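You operate a simulated robot arm through the tools that you are given. There is no shell and no other tool.

The job below is to be done with a simulated robot arm. You get a single attempt, and the scene is never put back.

## Task
Put things in order on the platform top. At the end: the lime putty tin stands where the green gutter brush stood; the iron stop pin stands where the lime putty tin stood; the coarse sanding block is on the beige spare feed board; the green gutter brush stands where the coarse sanding block stood; whatever was shut is shut again. Leave all else as you found it, and nothing knocked over.

Only the result counts: the job must be done as asked and must still hold three seconds after the hand-in. Knocking over, shifting, dropping, spilling or breaking anything else fails it.

## Robot
A 7-joint arm with a two-finger gripper, fixed in place. Base frame: the origin is on the floor under the middle of its stand, x ahead of it, y to its left, z up; the work surface is at about z = 0.8. Readings come in m, rad, newtons and seconds.
With the tool pointing down near the work surface it reaches from about 0.34 to 0.72 m from the base axis. Its first joint turns from -1.152 to 1.152 rad. Payload 2.45 kg.
Tool frame: the origin (TCP) lies between the finger pads and is the grasp point; the fingertips stand 0.026 m ahead of it; z points along the fingers, y is the line along which they close. The gripper opens to 0.096 m; its body begins 0.069 m behind the TCP.
Orientation is that of the tool frame in the base frame, as [roll, pitch, yaw] about the fixed x, y, z axes, in that order (R = Rz(yaw) Ry(pitch) Rx(roll)). With the fingers straight down and closing along the base's y, the tool's x points along the base's -x, its y along +y and its z along -z.

## Interface
- The arm moves only by the tool step_arm. Its argument "series" is a list of rows, each a list of 6 numbers: the shift along the tool's x, y, z in m, then the turn, a rotation vector about the tool's x, y, z in rad. In form: [[dx, dy, dz, rx, ry, rz], ...]. A call has 1 to 20 rows; each row is the pose to reach, as a shift and turn from the pose commanded when the call began, along the tool's axes at that moment. "grip" is the opening, from 0 (shut) to 1 (fully open), set as the call begins (left out, the last holds). Each row takes 0.2 s and may step no farther than 0.05 m and 0.15 rad from the row before; otherwise, or with a gripper value out of range, the whole call is refused. A pose out of reach is approached as far as the arm can. The call stops where the force on the tool passes 40 N (or 10 N more than at its start, if that is more) or the arm is blocked; 0.2 s more then pass. The fingers move at their own pace (about 0.05 m/s each) and stop on an object; they squeeze with about 30 N. The grip force told is the motor's: it shows also when the fingers shut on nothing. Time passes only in rows, and 0.2 s behind the last, so rows that repeat a pose let the fingers close. It gives the time, the measured TCP pose, the force on the tool (base axes), the opening and the grip force at its end, in the units of the frame above (readings bear some noise), with the torque about the TCP (base axes, N m) and any sound that the robot's microphone picked up.
- Cameras (640 x 400 px; columns grow to the right, rows downward): "scene" is fixed at [0.1708, -0.4058, 1.4104]; the picture's right is [0.70, -0.72, 0.00], its down [-0.46, -0.45, -0.77] and it looks along [0.55, 0.54, -0.64] (base axes); focal length 316 px, centre (320, 200). "wrist" rides on the gripper at [0.082, 0.003, -0.098] in the tool frame; the picture's right is [-0.04, 1.00, 0.00], its down [-0.73, -0.03, -0.68] and it looks along [-0.68, -0.03, 0.73] (tool axes); focal length 256 px, centre (320, 200). There is no depth. A picture from a camera that has moved, and an enlarged one, comes with that camera's place and axes in the base frame and with its lens. The place of the scene camera against the robot may be out by one fixed shift of up to 0.012 m in any direction.
- grab_frame(camera): a new picture of that camera. The clock stands still meanwhile.
- enlarge(camera, box): a new picture of the part [left, top, right, bottom] of that camera's present view, enlarged. The clock stands still meanwhile.
- job_done(): hands the job in; it is judged then, once.

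Places have to be worked out from the pictures, the camera data and where the tool is seen. Open the gripper and draw the arm clear of the work before you hand the job in, unless the task says otherwise.

The tools are called after "Call:" as a command line: name --pt "numbers of a row" for each row, then --argument value for the rest, lists and objects as JSON in quotes. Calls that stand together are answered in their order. step_arm: Moves the arm, as the interface text tells. Its arguments: {"type":"object","properties":{"series":{"type":"array"},"grip":{"type":"number"}},"required":["series"]} The other tools are called the same way: grab_frame (camera) takes a picture; enlarge (camera, box) takes an enlarged picture of a part of a camera's view; job_done () hands the job in.

At the start:

```text
time_s: 0.0
position: [0.4225, 0.0674, 1.1518]
ee_rot: [-3.141, -0.001, 3.141]
ft_force: [-0.2, -0.1, 0.3]
ft_torque: [0.02, 0.0, -0.01]
opening: 0.096
grip_force: 0.1
```

scene: 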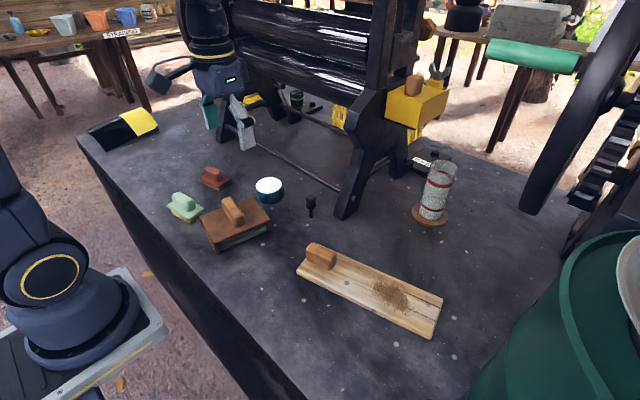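
wrist: 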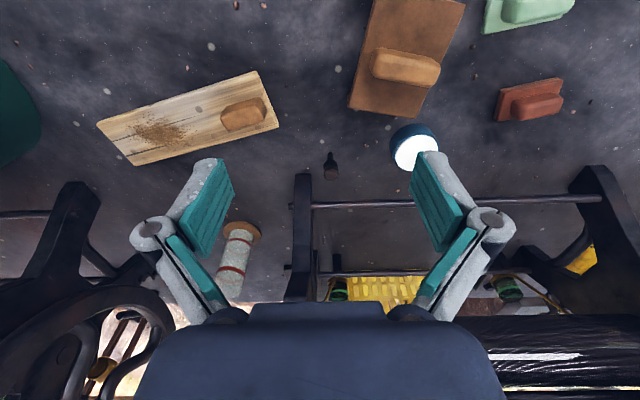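

I start by looking more closely at the objects on the platform in both cameras.

Call:
enlarge --camera "scene" --box '[150, 150, 350, 275]'

Call:
enlarge --camera "scene" --box '[280, 150, 480, 350]'

Call:
enlarge --camera "wrist" --box '[320, 0, 600, 175]'

Call:
enlarge --camera "wrist" --box '[80, 50, 360, 225]'

```text
3.20 times, centred on (250, 212) of scene
camera zoom: at [0.1708, -0.4058, 1.4104], right [0.7, -0.72, 0.0], down [-0.46, -0.45, -0.77], along [0.55, 0.54, -0.64], focal length 1011 px, centre (544, 160)
```

zoom: 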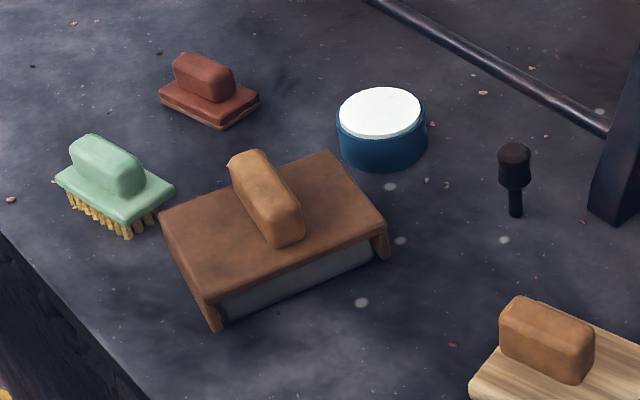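

```text
2.00 times, centred on (380, 250) of scene
camera zoom: at [0.1708, -0.4058, 1.4104], right [0.7, -0.72, 0.0], down [-0.46, -0.45, -0.77], along [0.55, 0.54, -0.64], focal length 632 px, centre (200, 100)
```

zoom: 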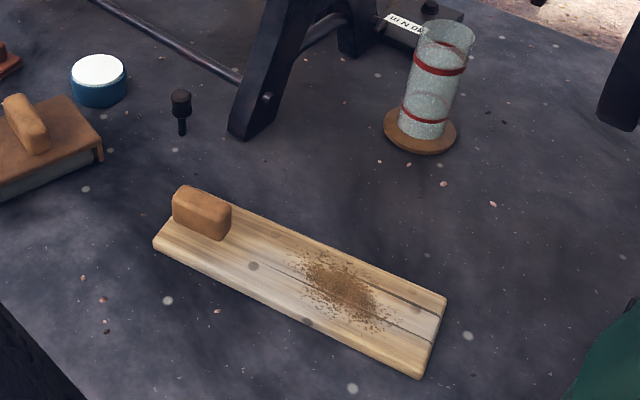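

```text
2.29 times, centred on (460, 88) of wrist
camera zoom: at [0.3413, 0.0698, 1.2497], right [0.04, 1.0, 0.0], down [0.73, -0.03, 0.68], along [0.68, -0.03, -0.73], focal length 585 px, centre (0, 457)
```

zoom: 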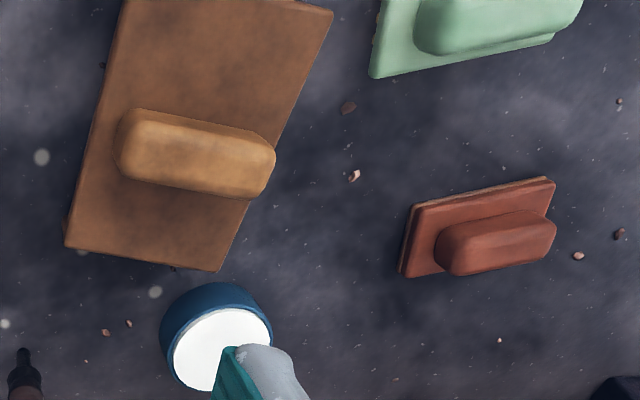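

```text
2.29 times, centred on (220, 138) of wrist
camera zoom: at [0.3413, 0.0698, 1.2497], right [0.04, 1.0, 0.0], down [0.73, -0.03, 0.68], along [0.68, -0.03, -0.73], focal length 585 px, centre (549, 343)
```

zoom: 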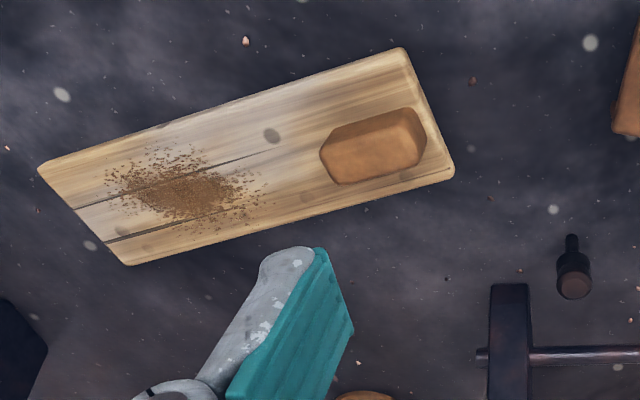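

I'll read the labels and other items around the scene before deciding which thing is which.

Call:
enlarge --camera "scene" --box '[370, 60, 490, 240]'

Call:
enlarge --camera "scene" --box '[80, 60, 360, 200]'

Call:
enlarge --camera "scene" --box '[0, 0, 200, 80]'

Call:
enlarge --camera "scene" --box '[190, 185, 290, 255]'

Call:
enlarge --camera "scene" --box '[295, 185, 325, 225]'

```text
2.22 times, centred on (430, 150) of scene
camera zoom: at [0.1708, -0.4058, 1.4104], right [0.7, -0.72, 0.0], down [-0.46, -0.45, -0.77], along [0.55, 0.54, -0.64], focal length 702 px, centre (76, 311)
```

zoom: 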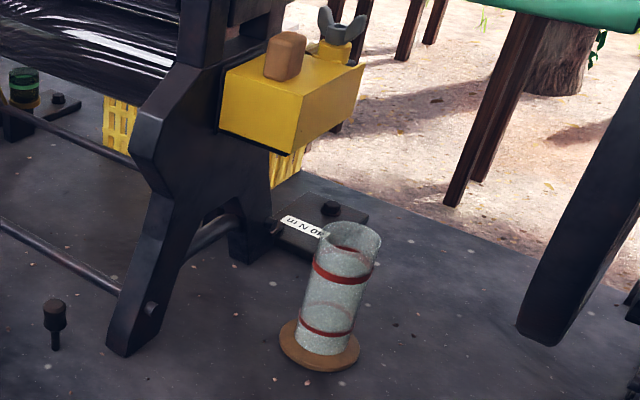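

```text
2.29 times, centred on (220, 130) of scene
camera zoom: at [0.1708, -0.4058, 1.4104], right [0.7, -0.72, 0.0], down [-0.46, -0.45, -0.77], along [0.55, 0.54, -0.64], focal length 722 px, centre (549, 360)
```

zoom: 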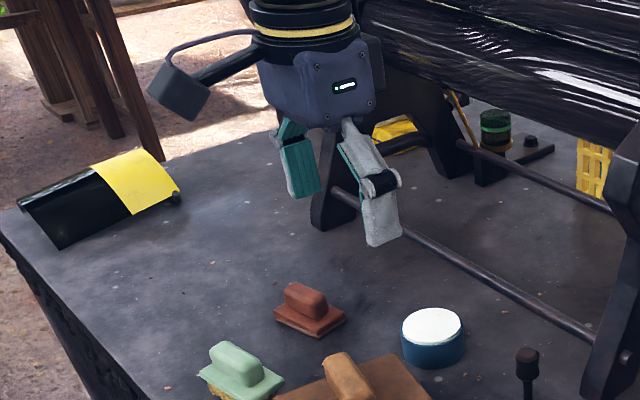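

```text
3.20 times, centred on (100, 40) of scene
camera zoom: at [0.1708, -0.4058, 1.4104], right [0.7, -0.72, 0.0], down [-0.46, -0.45, -0.77], along [0.55, 0.54, -0.64], focal length 1011 px, centre (1024, 712)
```

zoom: 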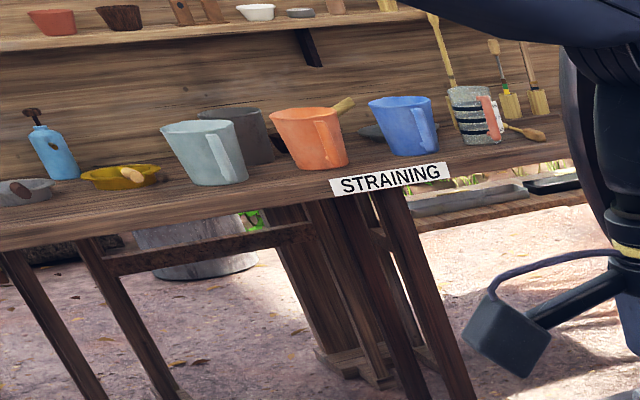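

```text
5.71 times, centred on (240, 220) of scene
camera zoom: at [0.1708, -0.4058, 1.4104], right [0.7, -0.72, 0.0], down [-0.46, -0.45, -0.77], along [0.55, 0.54, -0.64], focal length 1805 px, centre (777, 86)
```

zoom: 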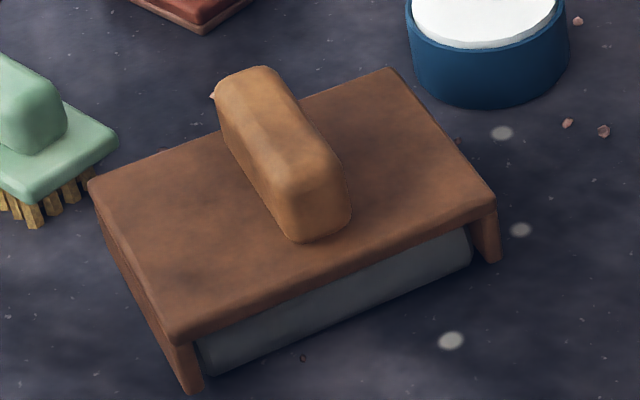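

```text
10.00 times, centred on (310, 205) of scene
camera zoom: at [0.1708, -0.4058, 1.4104], right [0.7, -0.72, 0.0], down [-0.46, -0.45, -0.77], along [0.55, 0.54, -0.64], focal length 3159 px, centre (420, 150)
```

zoom: 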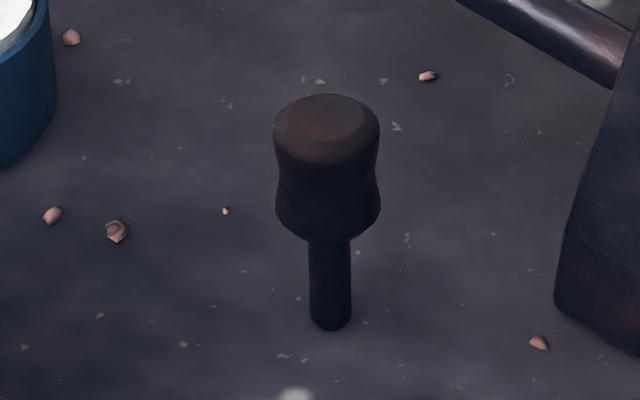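

The lid-like brown cover with a handle stands over something grey. The pin stands on a thin stem, and I take the red block to be the sanding block for now. I'll turn the tool 90° and lower it so the wrist camera looks at the brown cover from its open side.

Call:
step_arm --pt "-0.0025 -0.002 0.015 0 0 -0.143" --pt "-0.005 -0.004 0.03 0 0 -0.286" --pt "-0.0075 -0.006 0.045 0 0 -0.429" --pt "-0.01 -0.008 0.06 0 0 -0.572" --pt "-0.0125 -0.01 0.075 0 0 -0.715" --pt "-0.015 -0.012 0.09 0 0 -0.858" --pt "-0.0175 -0.014 0.105 0 0 -1.0" --pt "-0.02 -0.016 0.12 0 0 -1.143" --pt "-0.0225 -0.018 0.135 0 0 -1.286" --pt "-0.025 -0.02 0.15 0 0 -1.429" --pt "-0.0275 -0.02 0.165 0 0 -1.5708" --grip 1

Call:
grab_frame --camera "wrist"

Call:
grab_frame --camera "scene"

```text
time_s: 2.4
position: [0.4498, 0.0479, 0.9877]
ee_rot: [3.14, 0.001, -1.569]
ft_force: [1.0, 0.1, 0.7]
ft_torque: [-0.02, -0.03, 0.03]
opening: 0.0964
grip_force: 0.1
```

```text
taken
camera wrist: at [0.4465, -0.0357, 1.084], right [-1.0, 0.04, 0.0], down [0.03, 0.73, 0.68], along [0.03, 0.68, -0.73], focal length 256 px, centre (320, 200)
```

wrist: 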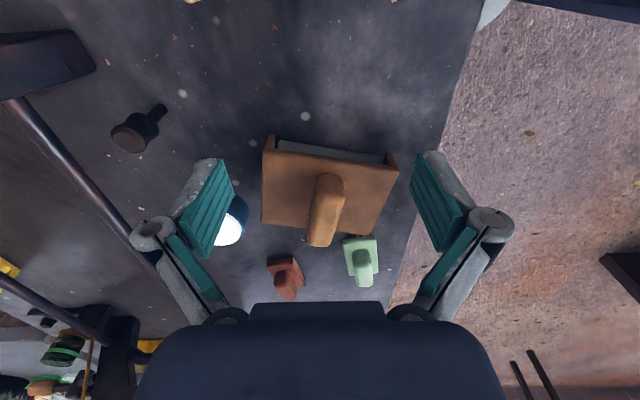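

```text
taken
```

scene: 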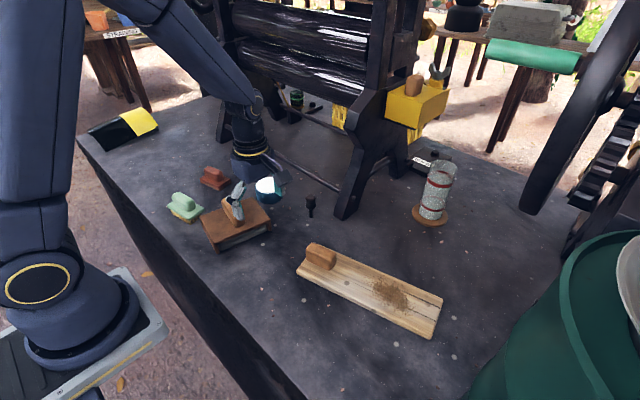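

The camera looks at the cover now; I'll enlarge its open edge and the brush/block beyond it.

Call:
enlarge --camera "wrist" --box '[240, 120, 420, 260]'

Call:
enlarge --camera "wrist" --box '[180, 190, 400, 310]'

```text
2.86 times, centred on (330, 190) of wrist
camera zoom: at [0.4465, -0.0357, 1.084], right [-1.0, 0.04, 0.0], down [0.03, 0.73, 0.68], along [0.03, 0.68, -0.73], focal length 731 px, centre (291, 229)
```

zoom: 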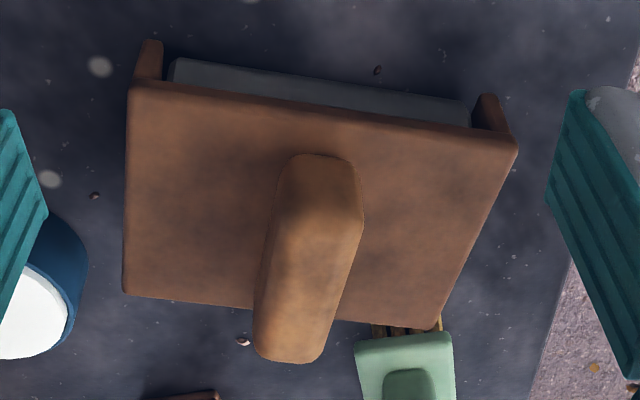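

```text
2.91 times, centred on (290, 250) of wrist
camera zoom: at [0.4465, -0.0357, 1.084], right [-1.0, 0.04, 0.0], down [0.03, 0.73, 0.68], along [0.03, 0.68, -0.73], focal length 745 px, centre (407, 54)
```

zoom: 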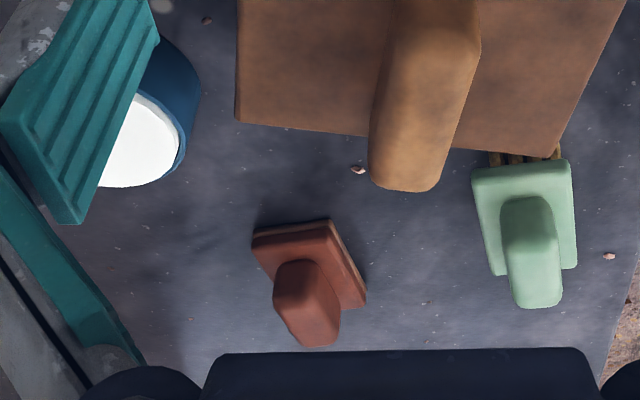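

The cover hides something in a grey tray-like body. I'll tilt the camera for a low look into the gap under the cover, keeping the fingers well clear of it.

Call:
step_arm --pt "0.012 0 0.022 0 -0.12 0" --pt "0.024 0 0.044 0 -0.24 0" --pt "0.036 0 0.066 0 -0.36 0" --pt "0.055 0 0.085 0 -0.48 0" --pt "0.07 0 0.09 0 -0.5 0"

Call:
grab_frame --camera "wrist"

Call:
enlarge --camera "wrist" --box '[200, 60, 440, 240]'

```text
time_s: 3.6
position: [0.45, -0.0226, 0.8991]
ee_rot: [-3.141, 0.5, -1.57]
ft_force: [0.2, 0.7, 0.0]
ft_torque: [-0.01, -0.04, -0.01]
opening: 0.0962
grip_force: 0.0
```

```text
taken
camera wrist: at [0.4468, -0.1436, 0.9452], right [-1.0, 0.03, 0.02], down [0.03, 0.32, 0.95], along [0.03, 0.95, -0.32], focal length 256 px, centre (320, 200)
```

wrist: 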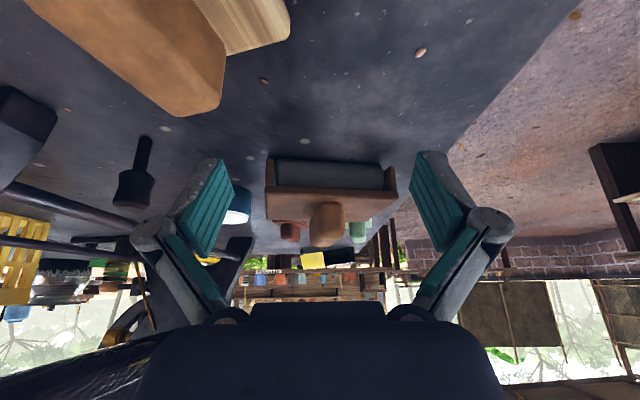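

```text
2.22 times, centred on (320, 150) of wrist
camera zoom: at [0.4468, -0.1436, 0.9452], right [-1.0, 0.03, 0.02], down [0.03, 0.32, 0.95], along [0.03, 0.95, -0.32], focal length 569 px, centre (320, 311)
```

zoom: 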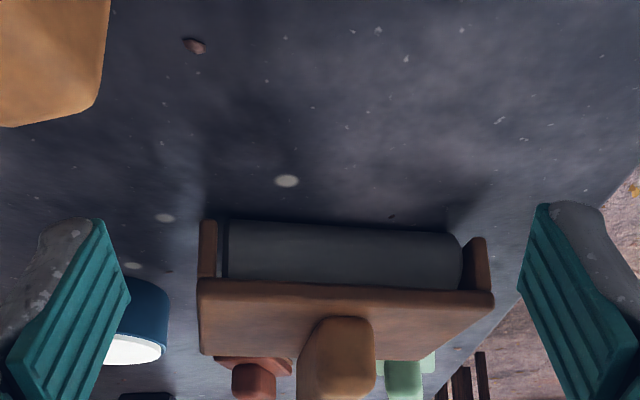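

The grey body under the cover is rounded and closed at the sides, so its inside can't be seen without lifting the cover. I estimate the cover's handle near (0.449, 0.178), top at about 0.89, turned about -15°. I'll undo the tilt and go above it to check alignment.

Call:
step_arm --pt "-0.016 0 -0.029 0 0.12 0" --pt "-0.032 0 -0.058 0 0.24 0" --pt "-0.048 0 -0.088 0 0.36 0" --pt "-0.083 0 -0.0686 0 0.48 0" --pt "-0.1181 0 -0.0495 0 0.5 0" --pt "-0.1533 0 -0.0303 0 0.5 0" --pt "-0.1884 0 -0.0112 0 0.5 0" --pt "-0.2235 0 0.008 0 0.5 0"

Call:
step_arm --pt "0 0 0 0 0 0.13" --pt "0 0 0 0 0 0.26" --pt "0 0 0 0 0 0.26"

Call:
grab_frame --camera "wrist"

Call:
grab_frame --camera "scene"

```text
time_s: 5.4
position: [0.4514, 0.177, 0.998]
ee_rot: [3.14, 0.001, -1.574]
ft_force: [0.2, 0.4, -0.1]
ft_torque: [0.02, -0.03, 0.01]
opening: 0.0958
grip_force: 0.0
```

```text
time_s: 6.2
position: [0.451, 0.1772, 0.9981]
ee_rot: [-3.141, 0.0, -1.831]
ft_force: [0.1, -0.4, 0.1]
ft_torque: [0.01, 0.0, -0.05]
opening: 0.0961
grip_force: 0.0
```

```text
taken
camera wrist: at [0.4261, 0.0982, 1.0954], right [-0.95, 0.3, 0.0], down [0.22, 0.7, 0.68], along [0.2, 0.65, -0.73], focal length 256 px, centre (320, 200)
```

wrist: 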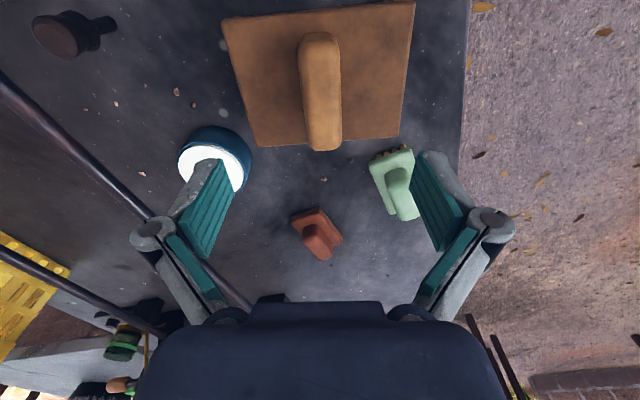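

```text
taken
```

scene: 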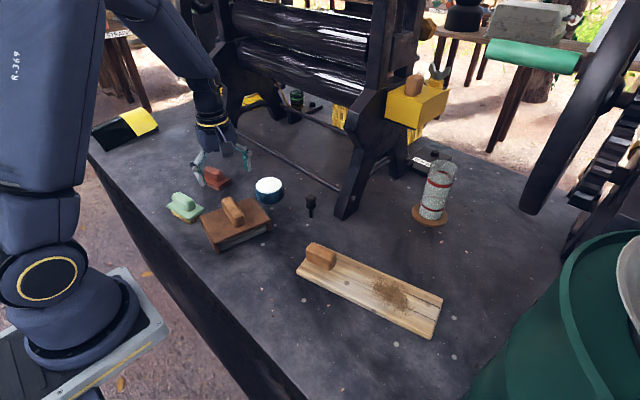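

The handle is centred between the fingers and aligned with the tool (column ~321, pointing to the vanishing point). I descend to TCP z ≈ 0.886, keeping the fingertips about 1 cm above the cover's top, and check again.

Call:
step_arm --pt "0 0 0.03 0 0 0" --pt "0 0 0.06 0 0 0" --pt "0 0 0.09 0 0 0" --pt "0 0 0.105 0 0 0" --pt "0 0 0.112 0 0 0"

Call:
grab_frame --camera "wrist"

Call:
enlarge --camera "scene" --box '[180, 140, 300, 260]'

```text
time_s: 7.4
position: [0.4514, 0.1783, 0.8854]
ee_rot: [3.141, -0.001, -1.83]
ft_force: [-0.2, 0.7, -0.8]
ft_torque: [0.03, -0.02, 0.0]
opening: 0.0959
grip_force: 0.0
```

```text
taken
camera wrist: at [0.4262, 0.0994, 0.9828], right [-0.96, 0.3, 0.0], down [0.22, 0.7, 0.68], along [0.2, 0.65, -0.73], focal length 256 px, centre (320, 200)
```

wrist: 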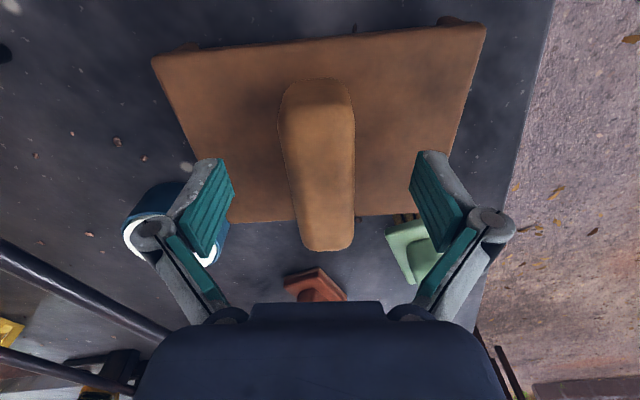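

```text
3.33 times, centred on (240, 200) of scene
camera zoom: at [0.1708, -0.4058, 1.4104], right [0.7, -0.72, 0.0], down [-0.46, -0.45, -0.77], along [0.55, 0.54, -0.64], focal length 1053 px, centre (587, 200)
```

zoom: 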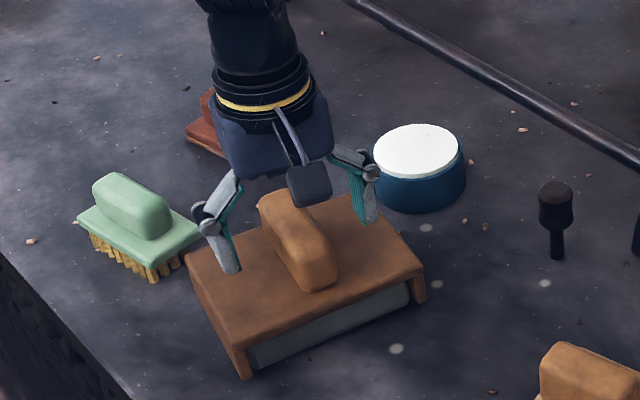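

Handle is centred between the pads. Closing the gripper on it.

Call:
step_arm --pt "0 0 0 0 0 0" --pt "0 0 0 0 0 0" --pt "0 0 0 0 0 0" --pt "0 0 0 0 0 0" --pt "0 0 0 0 0 0" --pt "0 0 0 0 0 0" --grip 0

Call:
grab_frame --camera "wrist"

```text
time_s: 8.8
position: [0.4508, 0.1785, 0.8846]
ee_rot: [-3.141, 0.0, -1.83]
ft_force: [-1.2, 0.7, 2.2]
ft_torque: [0.13, -0.08, 0.04]
opening: 0.0316
grip_force: 30.2
```

```text
taken
camera wrist: at [0.4263, 0.0995, 0.9831], right [-0.96, 0.3, 0.0], down [0.22, 0.7, 0.68], along [0.2, 0.65, -0.73], focal length 256 px, centre (320, 200)
```

wrist: 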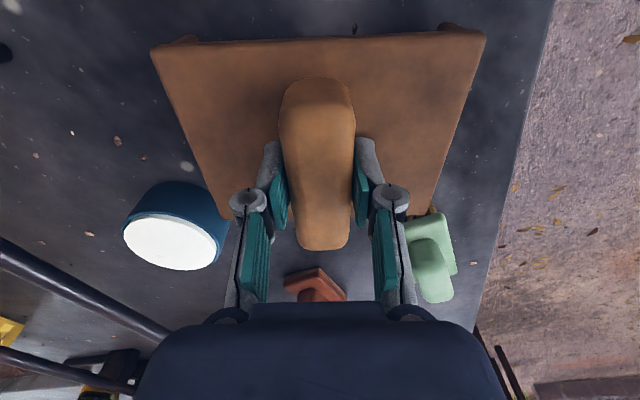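

The handle is gripped (0.0316 wide, 30 N) without shifting the cover. I lift it slightly and check the load.

Call:
step_arm --pt "0 0 -0.005 0 0 0" --pt "0 0 -0.01 0 0 0" --pt "0 0 -0.02 0 0 0" --pt "0 0 -0.02 0 0 0"

Call:
grab_frame --camera "wrist"

Call:
enlarge --camera "scene" --box '[180, 140, 300, 260]'

```text
time_s: 9.8
position: [0.4495, 0.1778, 0.9052]
ee_rot: [3.141, 0.0, -1.83]
ft_force: [0.0, 0.7, -4.6]
ft_torque: [-0.04, 0.0, 0.02]
opening: 0.0318
grip_force: 30.4
```

```text
taken
camera wrist: at [0.4255, 0.0987, 1.0025], right [-0.96, 0.3, 0.0], down [0.22, 0.7, 0.68], along [0.2, 0.65, -0.73], focal length 256 px, centre (320, 200)
```

wrist: 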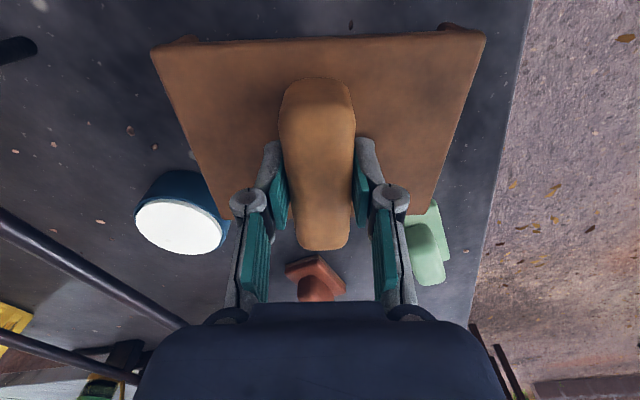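

```text
3.33 times, centred on (240, 200) of scene
camera zoom: at [0.1709, -0.4058, 1.4104], right [0.7, -0.72, 0.0], down [-0.46, -0.45, -0.77], along [0.55, 0.54, -0.64], focal length 1053 px, centre (587, 200)
```

zoom: 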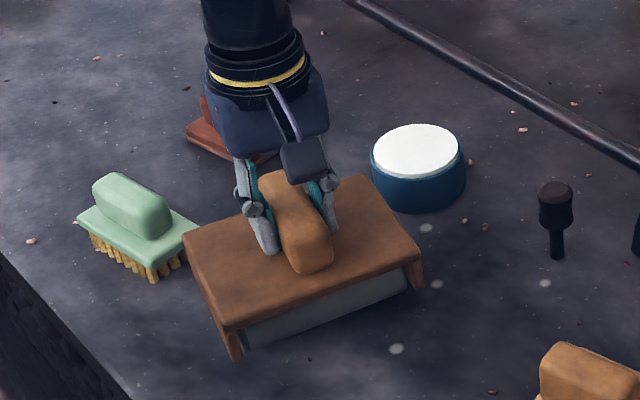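

The grey part rises with the cover, so it's one piece of about 0.47 kg. I keep lifting straight up to see what is underneath.

Call:
step_arm --pt "0 0 -0.03 0 0 0" --pt "0 0 -0.06 0 0 0" --pt "0 0 -0.09 0 0 0" --pt "0 0 -0.12 0 0 0" --pt "0 0 -0.15 0 0 0" --pt "0 0 -0.15 0 0 0"

Call:
grab_frame --camera "wrist"

Call:
enlarge --camera "scene" --box '[160, 110, 320, 260]'

```text
time_s: 11.2
position: [0.4525, 0.1752, 1.0546]
ee_rot: [3.14, 0.002, -1.83]
ft_force: [-0.3, 0.7, -5.0]
ft_torque: [0.01, 0.02, 0.0]
opening: 0.0318
grip_force: 29.9
```

```text
taken
camera wrist: at [0.4277, 0.0974, 1.1525], right [-0.96, 0.3, 0.0], down [0.22, 0.7, 0.68], along [0.2, 0.65, -0.73], focal length 256 px, centre (320, 200)
```

wrist: 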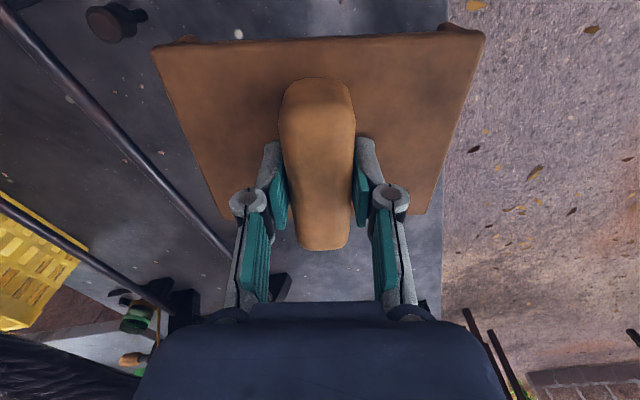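

```text
2.67 times, centred on (240, 185) of scene
camera zoom: at [0.1709, -0.4058, 1.4104], right [0.7, -0.72, 0.0], down [-0.46, -0.45, -0.77], along [0.55, 0.54, -0.64], focal length 842 px, centre (533, 240)
```

zoom: 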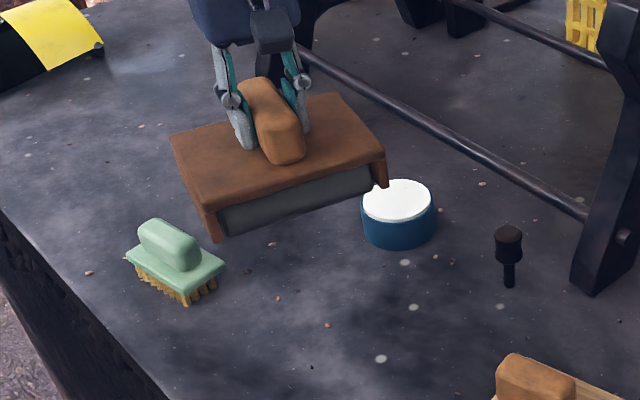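

The table under the cover looks bare so far. I'll zoom on the lifted piece and on the spot beneath it.

Call:
enlarge --camera "scene" --box '[195, 130, 275, 205]'

Call:
enlarge --camera "scene" --box '[180, 180, 300, 260]'

Call:
enlarge --camera "scene" --box '[290, 230, 350, 290]'

Call:
enlarge --camera "scene" --box '[350, 260, 450, 345]'

```text
5.33 times, centred on (235, 168) of scene
camera zoom: at [0.1709, -0.4058, 1.4104], right [0.7, -0.72, 0.0], down [-0.46, -0.45, -0.77], along [0.55, 0.54, -0.64], focal length 1685 px, centre (773, 373)
```

zoom: 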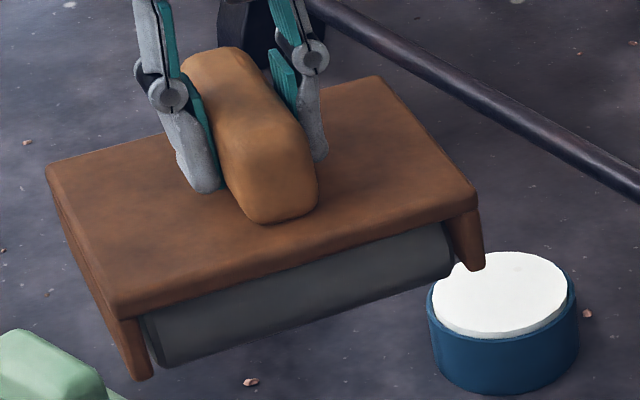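

```text
5.00 times, centred on (240, 220) of scene
camera zoom: at [0.1709, -0.4058, 1.4104], right [0.7, -0.72, 0.0], down [-0.46, -0.45, -0.77], along [0.55, 0.54, -0.64], focal length 1580 px, centre (720, 100)
```

zoom: 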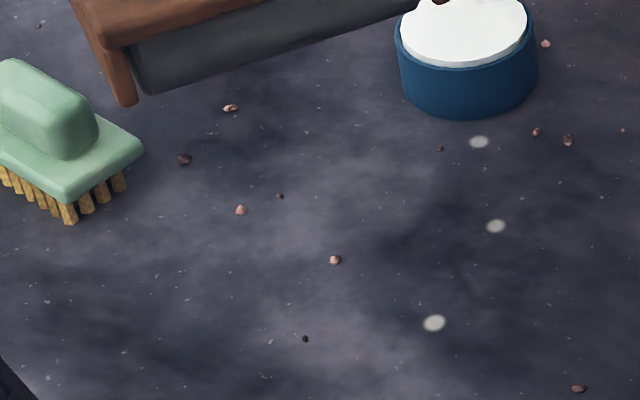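

```text
6.67 times, centred on (320, 260) of scene
camera zoom: at [0.1709, -0.4058, 1.4104], right [0.7, -0.72, 0.0], down [-0.46, -0.45, -0.77], along [0.55, 0.54, -0.64], focal length 2106 px, centre (320, -200)
```

zoom: 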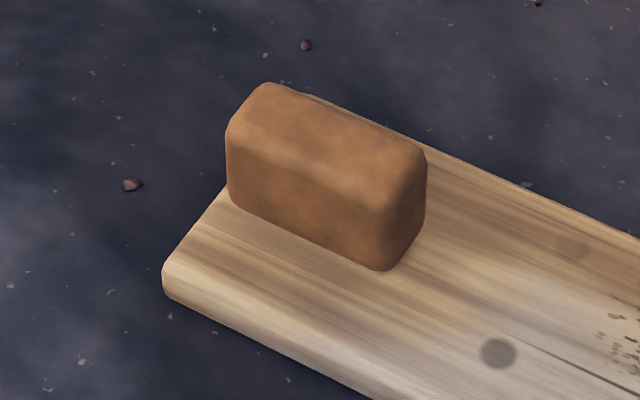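

```text
4.71 times, centred on (400, 302) of scene
camera zoom: at [0.1709, -0.4058, 1.4104], right [0.7, -0.72, 0.0], down [-0.46, -0.45, -0.77], along [0.55, 0.54, -0.64], focal length 1487 px, centre (-56, -282)
```

zoom: 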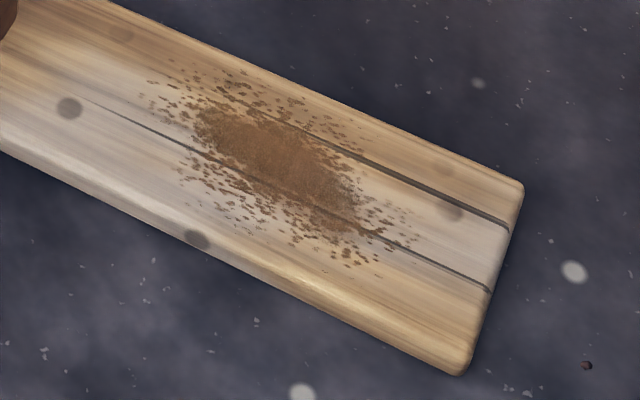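

The brown piece carries its own grey bar underneath, and it doesn't cover anything. I'll look at the remaining labelled and boxy things and at the red block before deciding.

Call:
enlarge --camera "scene" --box '[400, 140, 470, 185]'

Call:
enlarge --camera "scene" --box '[80, 90, 180, 160]'

Call:
enlarge --camera "scene" --box '[270, 80, 360, 150]'

Call:
enlarge --camera "scene" --box '[380, 60, 460, 140]'

Call:
enlarge --camera "scene" --box '[195, 155, 240, 195]'

```text
8.89 times, centred on (435, 162) of scene
camera zoom: at [0.1709, -0.4058, 1.4104], right [0.7, -0.72, 0.0], down [-0.46, -0.45, -0.77], along [0.55, 0.54, -0.64], focal length 2808 px, centre (-702, 533)
```

zoom: 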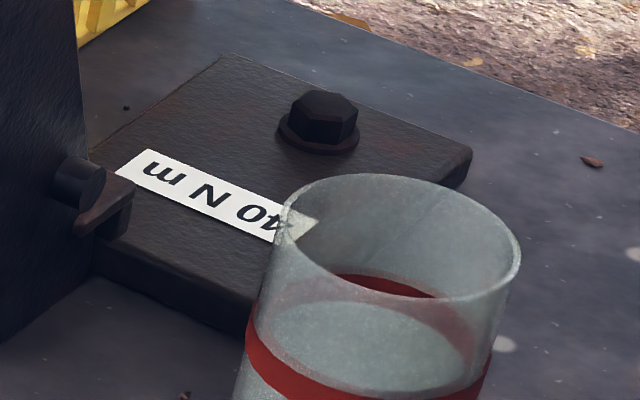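

```text
5.71 times, centred on (130, 125) of scene
camera zoom: at [0.1709, -0.4058, 1.4104], right [0.7, -0.72, 0.0], down [-0.46, -0.45, -0.77], along [0.55, 0.54, -0.64], focal length 1805 px, centre (1406, 629)
```

zoom: 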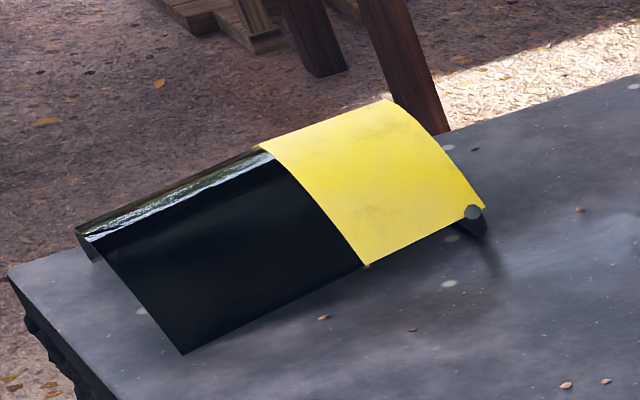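

```text
5.71 times, centred on (315, 115) of scene
camera zoom: at [0.1709, -0.4058, 1.4104], right [0.7, -0.72, 0.0], down [-0.46, -0.45, -0.77], along [0.55, 0.54, -0.64], focal length 1805 px, centre (349, 686)
```

zoom: 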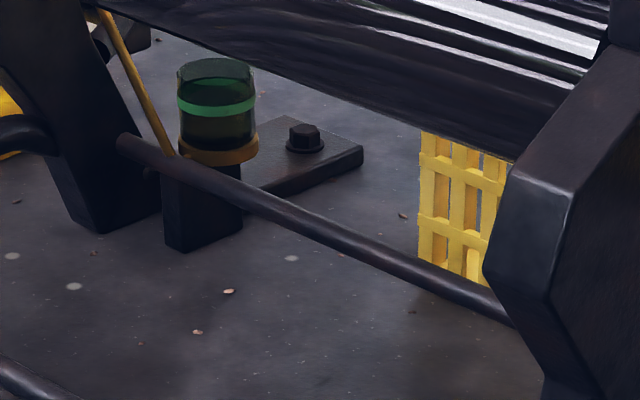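

```text
5.00 times, centred on (420, 100) of scene
camera zoom: at [0.1709, -0.4058, 1.4104], right [0.7, -0.72, 0.0], down [-0.46, -0.45, -0.77], along [0.55, 0.54, -0.64], focal length 1580 px, centre (-180, 700)
```

zoom: 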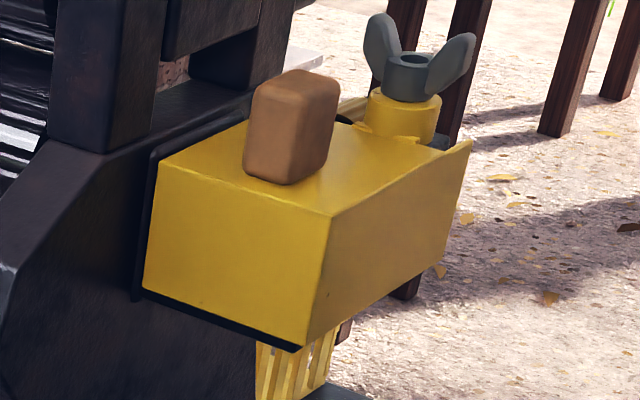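

```text
10.00 times, centred on (218, 175) of scene
camera zoom: at [0.1709, -0.4058, 1.4104], right [0.7, -0.72, 0.0], down [-0.46, -0.45, -0.77], along [0.55, 0.54, -0.64], focal length 3159 px, centre (1345, 450)
```

zoom: 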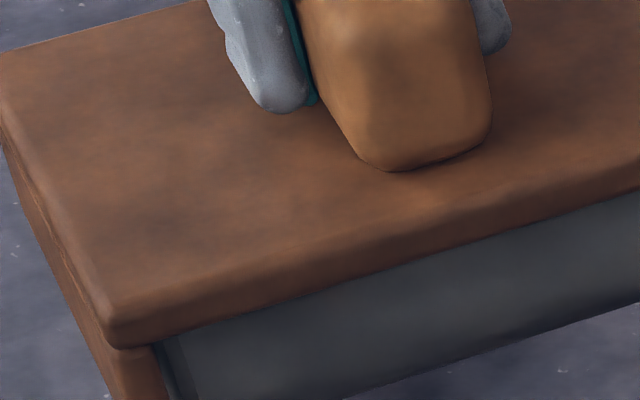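

The brown piece is a free-standing object, so I'll set it back exactly where it stood by reversing the lift, then release and look closer at the red block and the wood board.

Call:
step_arm --pt "0 0 0.03 0 0 0" --pt "0 0 0.06 0 0 0" --pt "0 0 0.09 0 0 0" --pt "0 0 0.12 0 0 0" --pt "0 0 0.145 0 0 0" --pt "0 0 0.158 0 0 0" --pt "0 0 0.164 0 0 0" --pt "0 0 0.168 0 0 0" --pt "0 0 0.169 0 0 0" --pt "0 0 0.169 0 0 0"

Call:
enlarge --camera "scene" --box '[180, 140, 300, 260]'

```text
time_s: 13.4
position: [0.4506, 0.1772, 0.8879]
ee_rot: [3.142, 0.0, -1.83]
ft_force: [0.0, 0.1, -4.9]
ft_torque: [-0.01, -0.01, 0.01]
opening: 0.0319
grip_force: 29.9
```

```text
3.33 times, centred on (240, 200) of scene
camera zoom: at [0.1709, -0.4058, 1.4104], right [0.7, -0.72, 0.0], down [-0.46, -0.45, -0.77], along [0.55, 0.54, -0.64], focal length 1053 px, centre (587, 200)
```

zoom: 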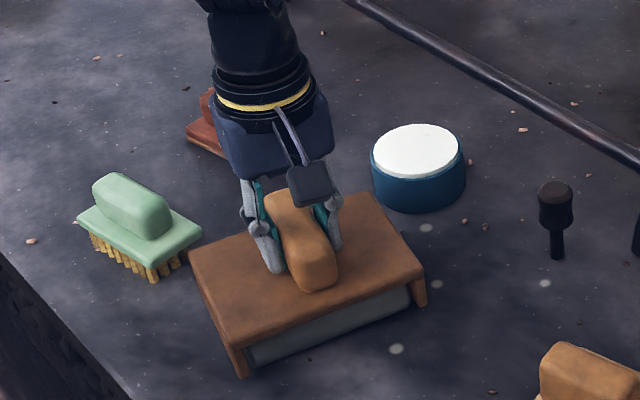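

The piece still hangs (−4.9 N), a few millimetres up. I lower it gently until the table takes the weight.

Call:
step_arm --pt "0 0 0.001 0 0 0" --pt "0 0 0.002 0 0 0" --pt "0 0 0.002 0 0 0"

```text
time_s: 14.2
position: [0.4503, 0.1774, 0.8853]
ee_rot: [-3.14, 0.001, -1.832]
ft_force: [-7.4, 2.9, 19.3]
ft_torque: [-0.16, 0.35, -0.06]
opening: 0.0319
grip_force: 30.2
```

Now it's pressing on the table (+19 N), so I ease back about a millimetre and open the gripper.

Call:
step_arm --pt "0 0 -0.001 0 0 0" --pt "0 0 -0.001 0 0 0"

Call:
step_arm --pt "0 0 0 0 0 0" --pt "0 0 0 0 0 0" --pt "0 0 0 0 0 0" --pt "0 0 0 0 0 0" --pt "0 0 0 0 0 0" --grip 1

Call:
enlarge --camera "scene" --box '[180, 140, 300, 260]'

Call:
grab_frame --camera "wrist"

```text
time_s: 14.8
position: [0.4499, 0.1772, 0.8859]
ee_rot: [3.141, 0.0, -1.831]
ft_force: [-4.5, 1.1, 7.6]
ft_torque: [0.37, -0.05, 0.11]
opening: 0.0316
grip_force: 30.4
```

```text
time_s: 16.0
position: [0.4506, 0.1771, 0.8858]
ee_rot: [-3.14, 0.001, -1.83]
ft_force: [0.2, 0.2, 0.0]
ft_torque: [0.02, 0.04, 0.0]
opening: 0.0959
grip_force: 0.0
```

```text
3.33 times, centred on (240, 200) of scene
camera zoom: at [0.1708, -0.4058, 1.4104], right [0.7, -0.72, 0.0], down [-0.46, -0.45, -0.77], along [0.55, 0.54, -0.64], focal length 1053 px, centre (587, 200)
```

zoom: 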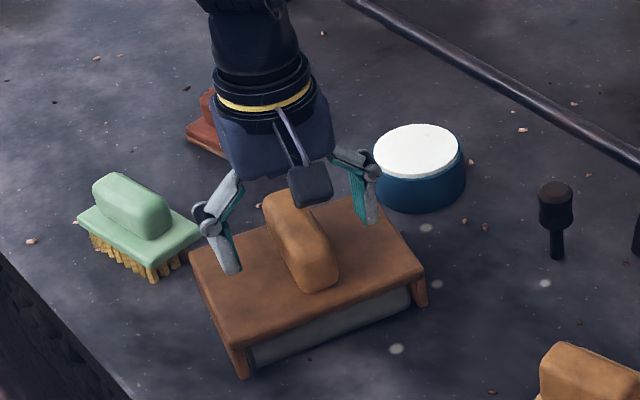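

```text
taken
camera wrist: at [0.4262, 0.0982, 0.9832], right [-0.96, 0.3, 0.0], down [0.22, 0.7, 0.68], along [0.2, 0.65, -0.73], focal length 256 px, centre (320, 200)
```

wrist: 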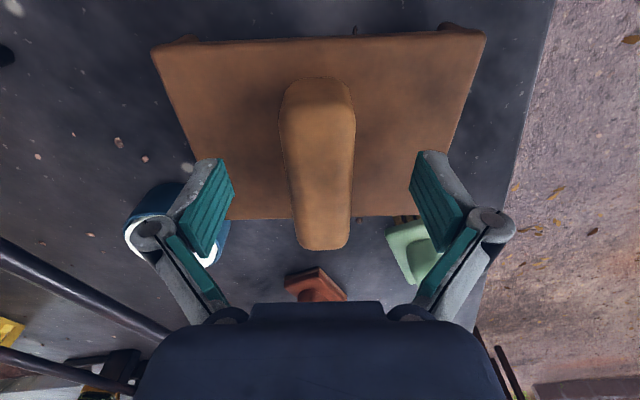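

Released; the brown piece is back within a couple of millimetres of its original place. Next I rise and go over towards the red block for a close look.

Call:
step_arm --pt "0 0 -0.035 0 0 0" --pt "0 0 -0.07 0 0 0" --pt "0 0 -0.1 0 0 0" --pt "-0.04 -0.002 -0.1 0 0 0" --pt "-0.08 -0.004 -0.1 0 0 0" --pt "-0.12 -0.006 -0.1 0 0 0" --pt "-0.1608 -0.0092 -0.1 0 0 0" --pt "-0.1608 -0.0092 -0.06 0 0 0" --pt "-0.1608 -0.0092 -0.025 0 0 0"

Call:
grab_frame --camera "wrist"

Call:
enlarge --camera "wrist" --box '[200, 60, 440, 210]'

```text
time_s: 18.0
position: [0.5002, 0.3316, 0.9107]
ee_rot: [-3.141, 0.0, -1.83]
ft_force: [0.2, -0.3, 0.9]
ft_torque: [-0.01, 0.02, 0.02]
opening: 0.0956
grip_force: 0.1
```

```text
taken
camera wrist: at [0.4746, 0.2524, 1.0078], right [-0.96, 0.3, 0.0], down [0.22, 0.7, 0.68], along [0.2, 0.65, -0.73], focal length 256 px, centre (320, 200)
```

wrist: 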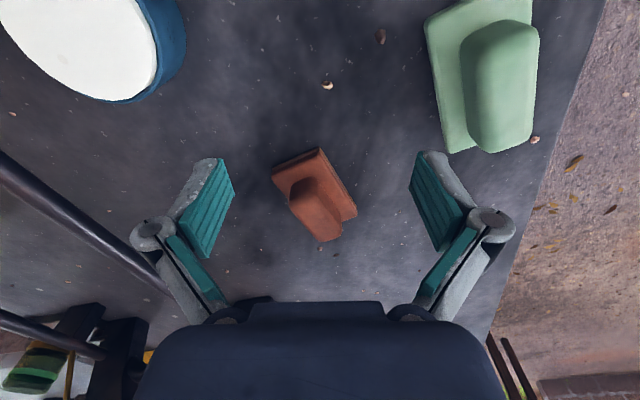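

```text
2.67 times, centred on (320, 135) of wrist
camera zoom: at [0.4746, 0.2524, 1.0078], right [-0.96, 0.3, 0.0], down [0.22, 0.7, 0.68], along [0.2, 0.65, -0.73], focal length 683 px, centre (320, 373)
```

zoom: 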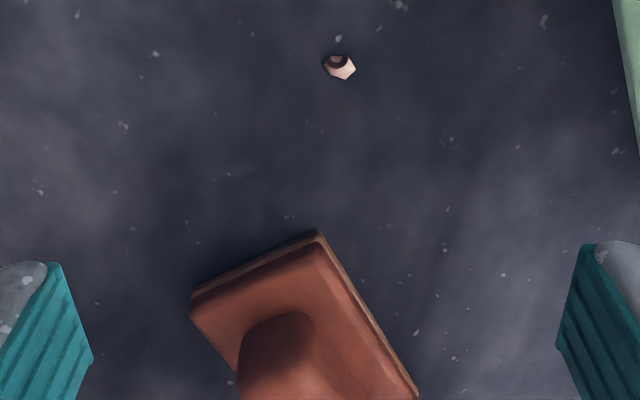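

The red block has a thin abrasive sheet under its base, so it is the sanding block: centre about (0.529, 0.422), long axis about 9° off +y. To rule out anything hidden in the brown piece, I'll swing the camera round to view its far side.

Call:
step_arm --pt "0 0 -0.03 0 0 0.143" --pt "0 0 -0.06 0 0 0.286" --pt "0 0 -0.08 0 0 0.429" --pt "0 0 -0.08 0 0 0.572" --pt "0 0 -0.08 0 0 0.715" --pt "0 0 -0.08 0 0 0.858" --pt "0 0 -0.08 0 0 1.0" --pt "0 0 -0.08 0 0 1.143" --pt "0 0 -0.08 0 0 1.286" --pt "0 0 -0.08 0 0 1.429" --pt "0 0 -0.08 0 0 1.571"

Call:
grab_frame --camera "wrist"

Call:
step_arm --pt "0 0 0 0 0 0.143" --pt "0 0 0 0 0 0.286" --pt "0 0 0 0 0 0.429" --pt "0 0 0 0 0 0.572" --pt "0 0 0 0 0 0.715" --pt "0 0 0 0 0 0.858" --pt "0 0 0 0 0 1.0" --pt "0 0 0 0 0 1.143" --pt "0 0 0 0 0 1.286" --pt "0 0 0 0 0 1.429" --pt "0 0 0 0 0 1.571"

Call:
grab_frame --camera "wrist"

```text
time_s: 20.4
position: [0.5013, 0.3301, 0.9906]
ee_rot: [3.141, 0.0, 2.88]
ft_force: [-0.3, 0.4, -0.6]
ft_torque: [0.0, -0.02, 0.0]
opening: 0.096
grip_force: 0.0
```

```text
taken
camera wrist: at [0.4228, 0.3541, 1.0881], right [0.3, 0.95, 0.0], down [0.7, -0.22, 0.68], along [0.65, -0.2, -0.73], focal length 256 px, centre (320, 200)
```

wrist: 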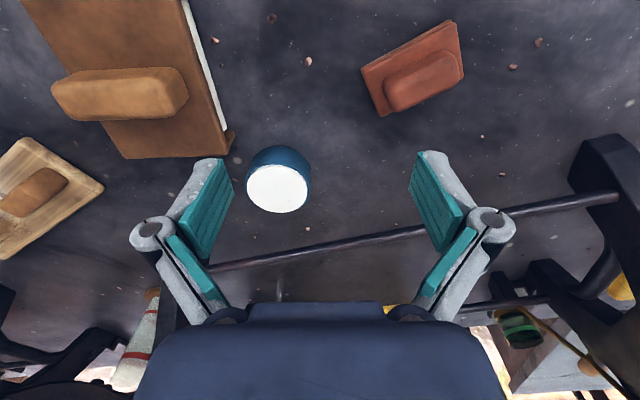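

```text
time_s: 22.8
position: [0.5013, 0.3305, 0.9903]
ee_rot: [3.141, 0.001, 1.308]
ft_force: [-0.1, 0.2, -0.7]
ft_torque: [0.0, 0.02, 0.0]
opening: 0.096
grip_force: 0.1
```

```text
taken
camera wrist: at [0.5251, 0.4077, 1.0875], right [0.95, -0.3, 0.0], down [-0.22, -0.7, 0.68], along [-0.2, -0.65, -0.73], focal length 256 px, centre (320, 200)
```

wrist: 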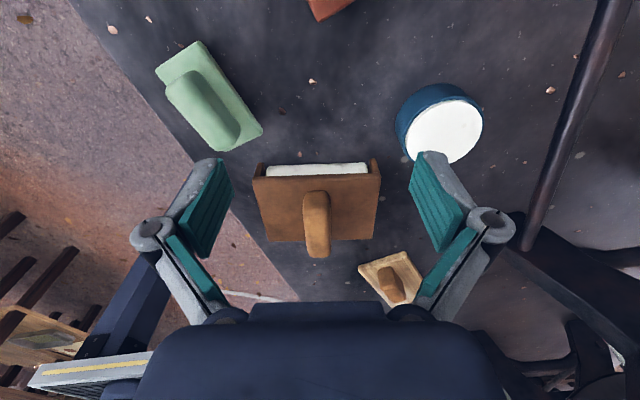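

From the far side the inner bar looks pale. I'll enlarge it.

Call:
enlarge --camera "wrist" --box '[230, 130, 410, 270]'

Call:
enlarge --camera "wrist" --box '[130, 20, 290, 170]'

```text
2.86 times, centred on (320, 200) of wrist
camera zoom: at [0.5251, 0.4077, 1.0875], right [0.95, -0.3, 0.0], down [-0.22, -0.7, 0.68], along [-0.2, -0.65, -0.73], focal length 731 px, centre (320, 200)
```

zoom: 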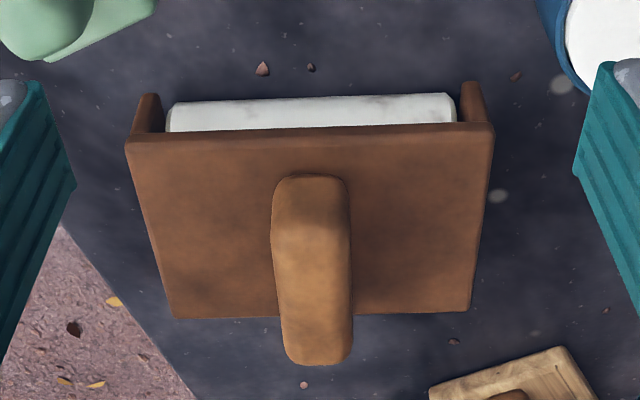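

```text
2.67 times, centred on (210, 95) of wrist
camera zoom: at [0.5251, 0.4077, 1.0875], right [0.95, -0.3, 0.0], down [-0.22, -0.7, 0.68], along [-0.2, -0.65, -0.73], focal length 683 px, centre (613, 480)
```

zoom: 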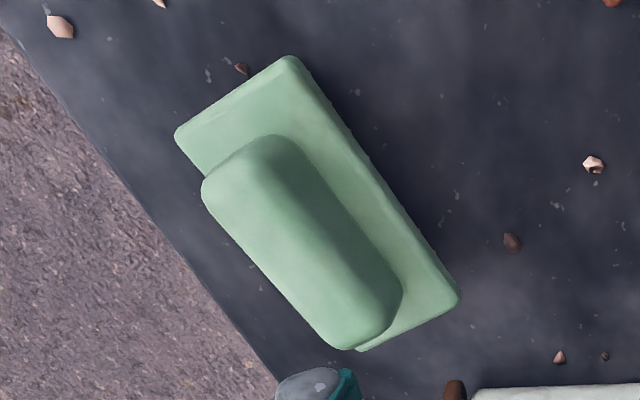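

The inner body is a pale solid pad fixed in the brown saddle, a tool that doesn't figure in the job. Now I'll look closely at the wood board, which I take to be the beige spare feed board.

Call:
step_arm --pt "-0.0365 0.0035 0 0 0 -0.141" --pt "-0.073 0.007 0 0 0 -0.282" --pt "-0.1096 0.0104 0 0 0 -0.423" --pt "-0.1461 0.0138 0 0 0 -0.564" --pt "-0.1826 0.0173 0 0 0 -0.705" --pt "-0.2191 0.0207 0 0 0 -0.846" --pt "-0.2557 0.0242 0 0 0 -0.987" --pt "-0.2922 0.0276 0 0 0 -1.128" --pt "-0.3287 0.0311 0 0 0 -1.269" --pt "-0.3652 0.0345 0 0 0 -1.41" --pt "-0.4018 0.038 0 0 0 -1.551" --pt "-0.4383 0.0414 0 0 0 -1.692" --pt "-0.4748 0.0449 0 0 0 -1.833"

Call:
grab_frame --camera "wrist"

Call:
enlarge --camera "wrist" --box '[160, 0, 480, 200]'

```text
time_s: 25.6
position: [0.4222, -0.1403, 0.9895]
ee_rot: [-3.141, 0.0, -3.139]
ft_force: [0.0, 0.7, 0.4]
ft_torque: [0.03, -0.02, 0.0]
opening: 0.096
grip_force: 0.1
```

```text
taken
camera wrist: at [0.3405, -0.1382, 1.0868], right [0.04, 1.0, 0.0], down [0.73, -0.03, 0.68], along [0.68, -0.03, -0.73], focal length 256 px, centre (320, 200)
```

wrist: 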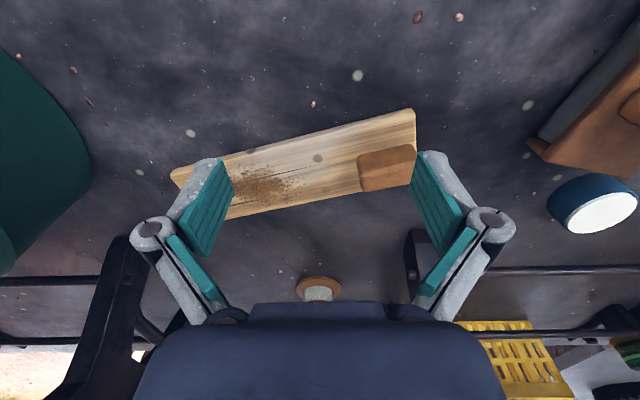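

```text
2.00 times, centred on (320, 100) of wrist
camera zoom: at [0.3405, -0.1382, 1.0868], right [0.04, 1.0, 0.0], down [0.73, -0.03, 0.68], along [0.68, -0.03, -0.73], focal length 512 px, centre (320, 400)
```

zoom: 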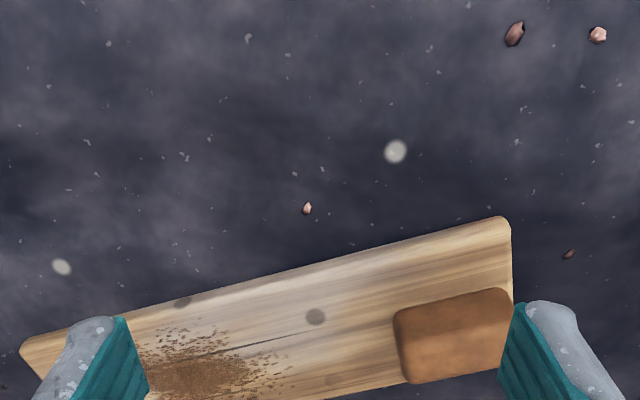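

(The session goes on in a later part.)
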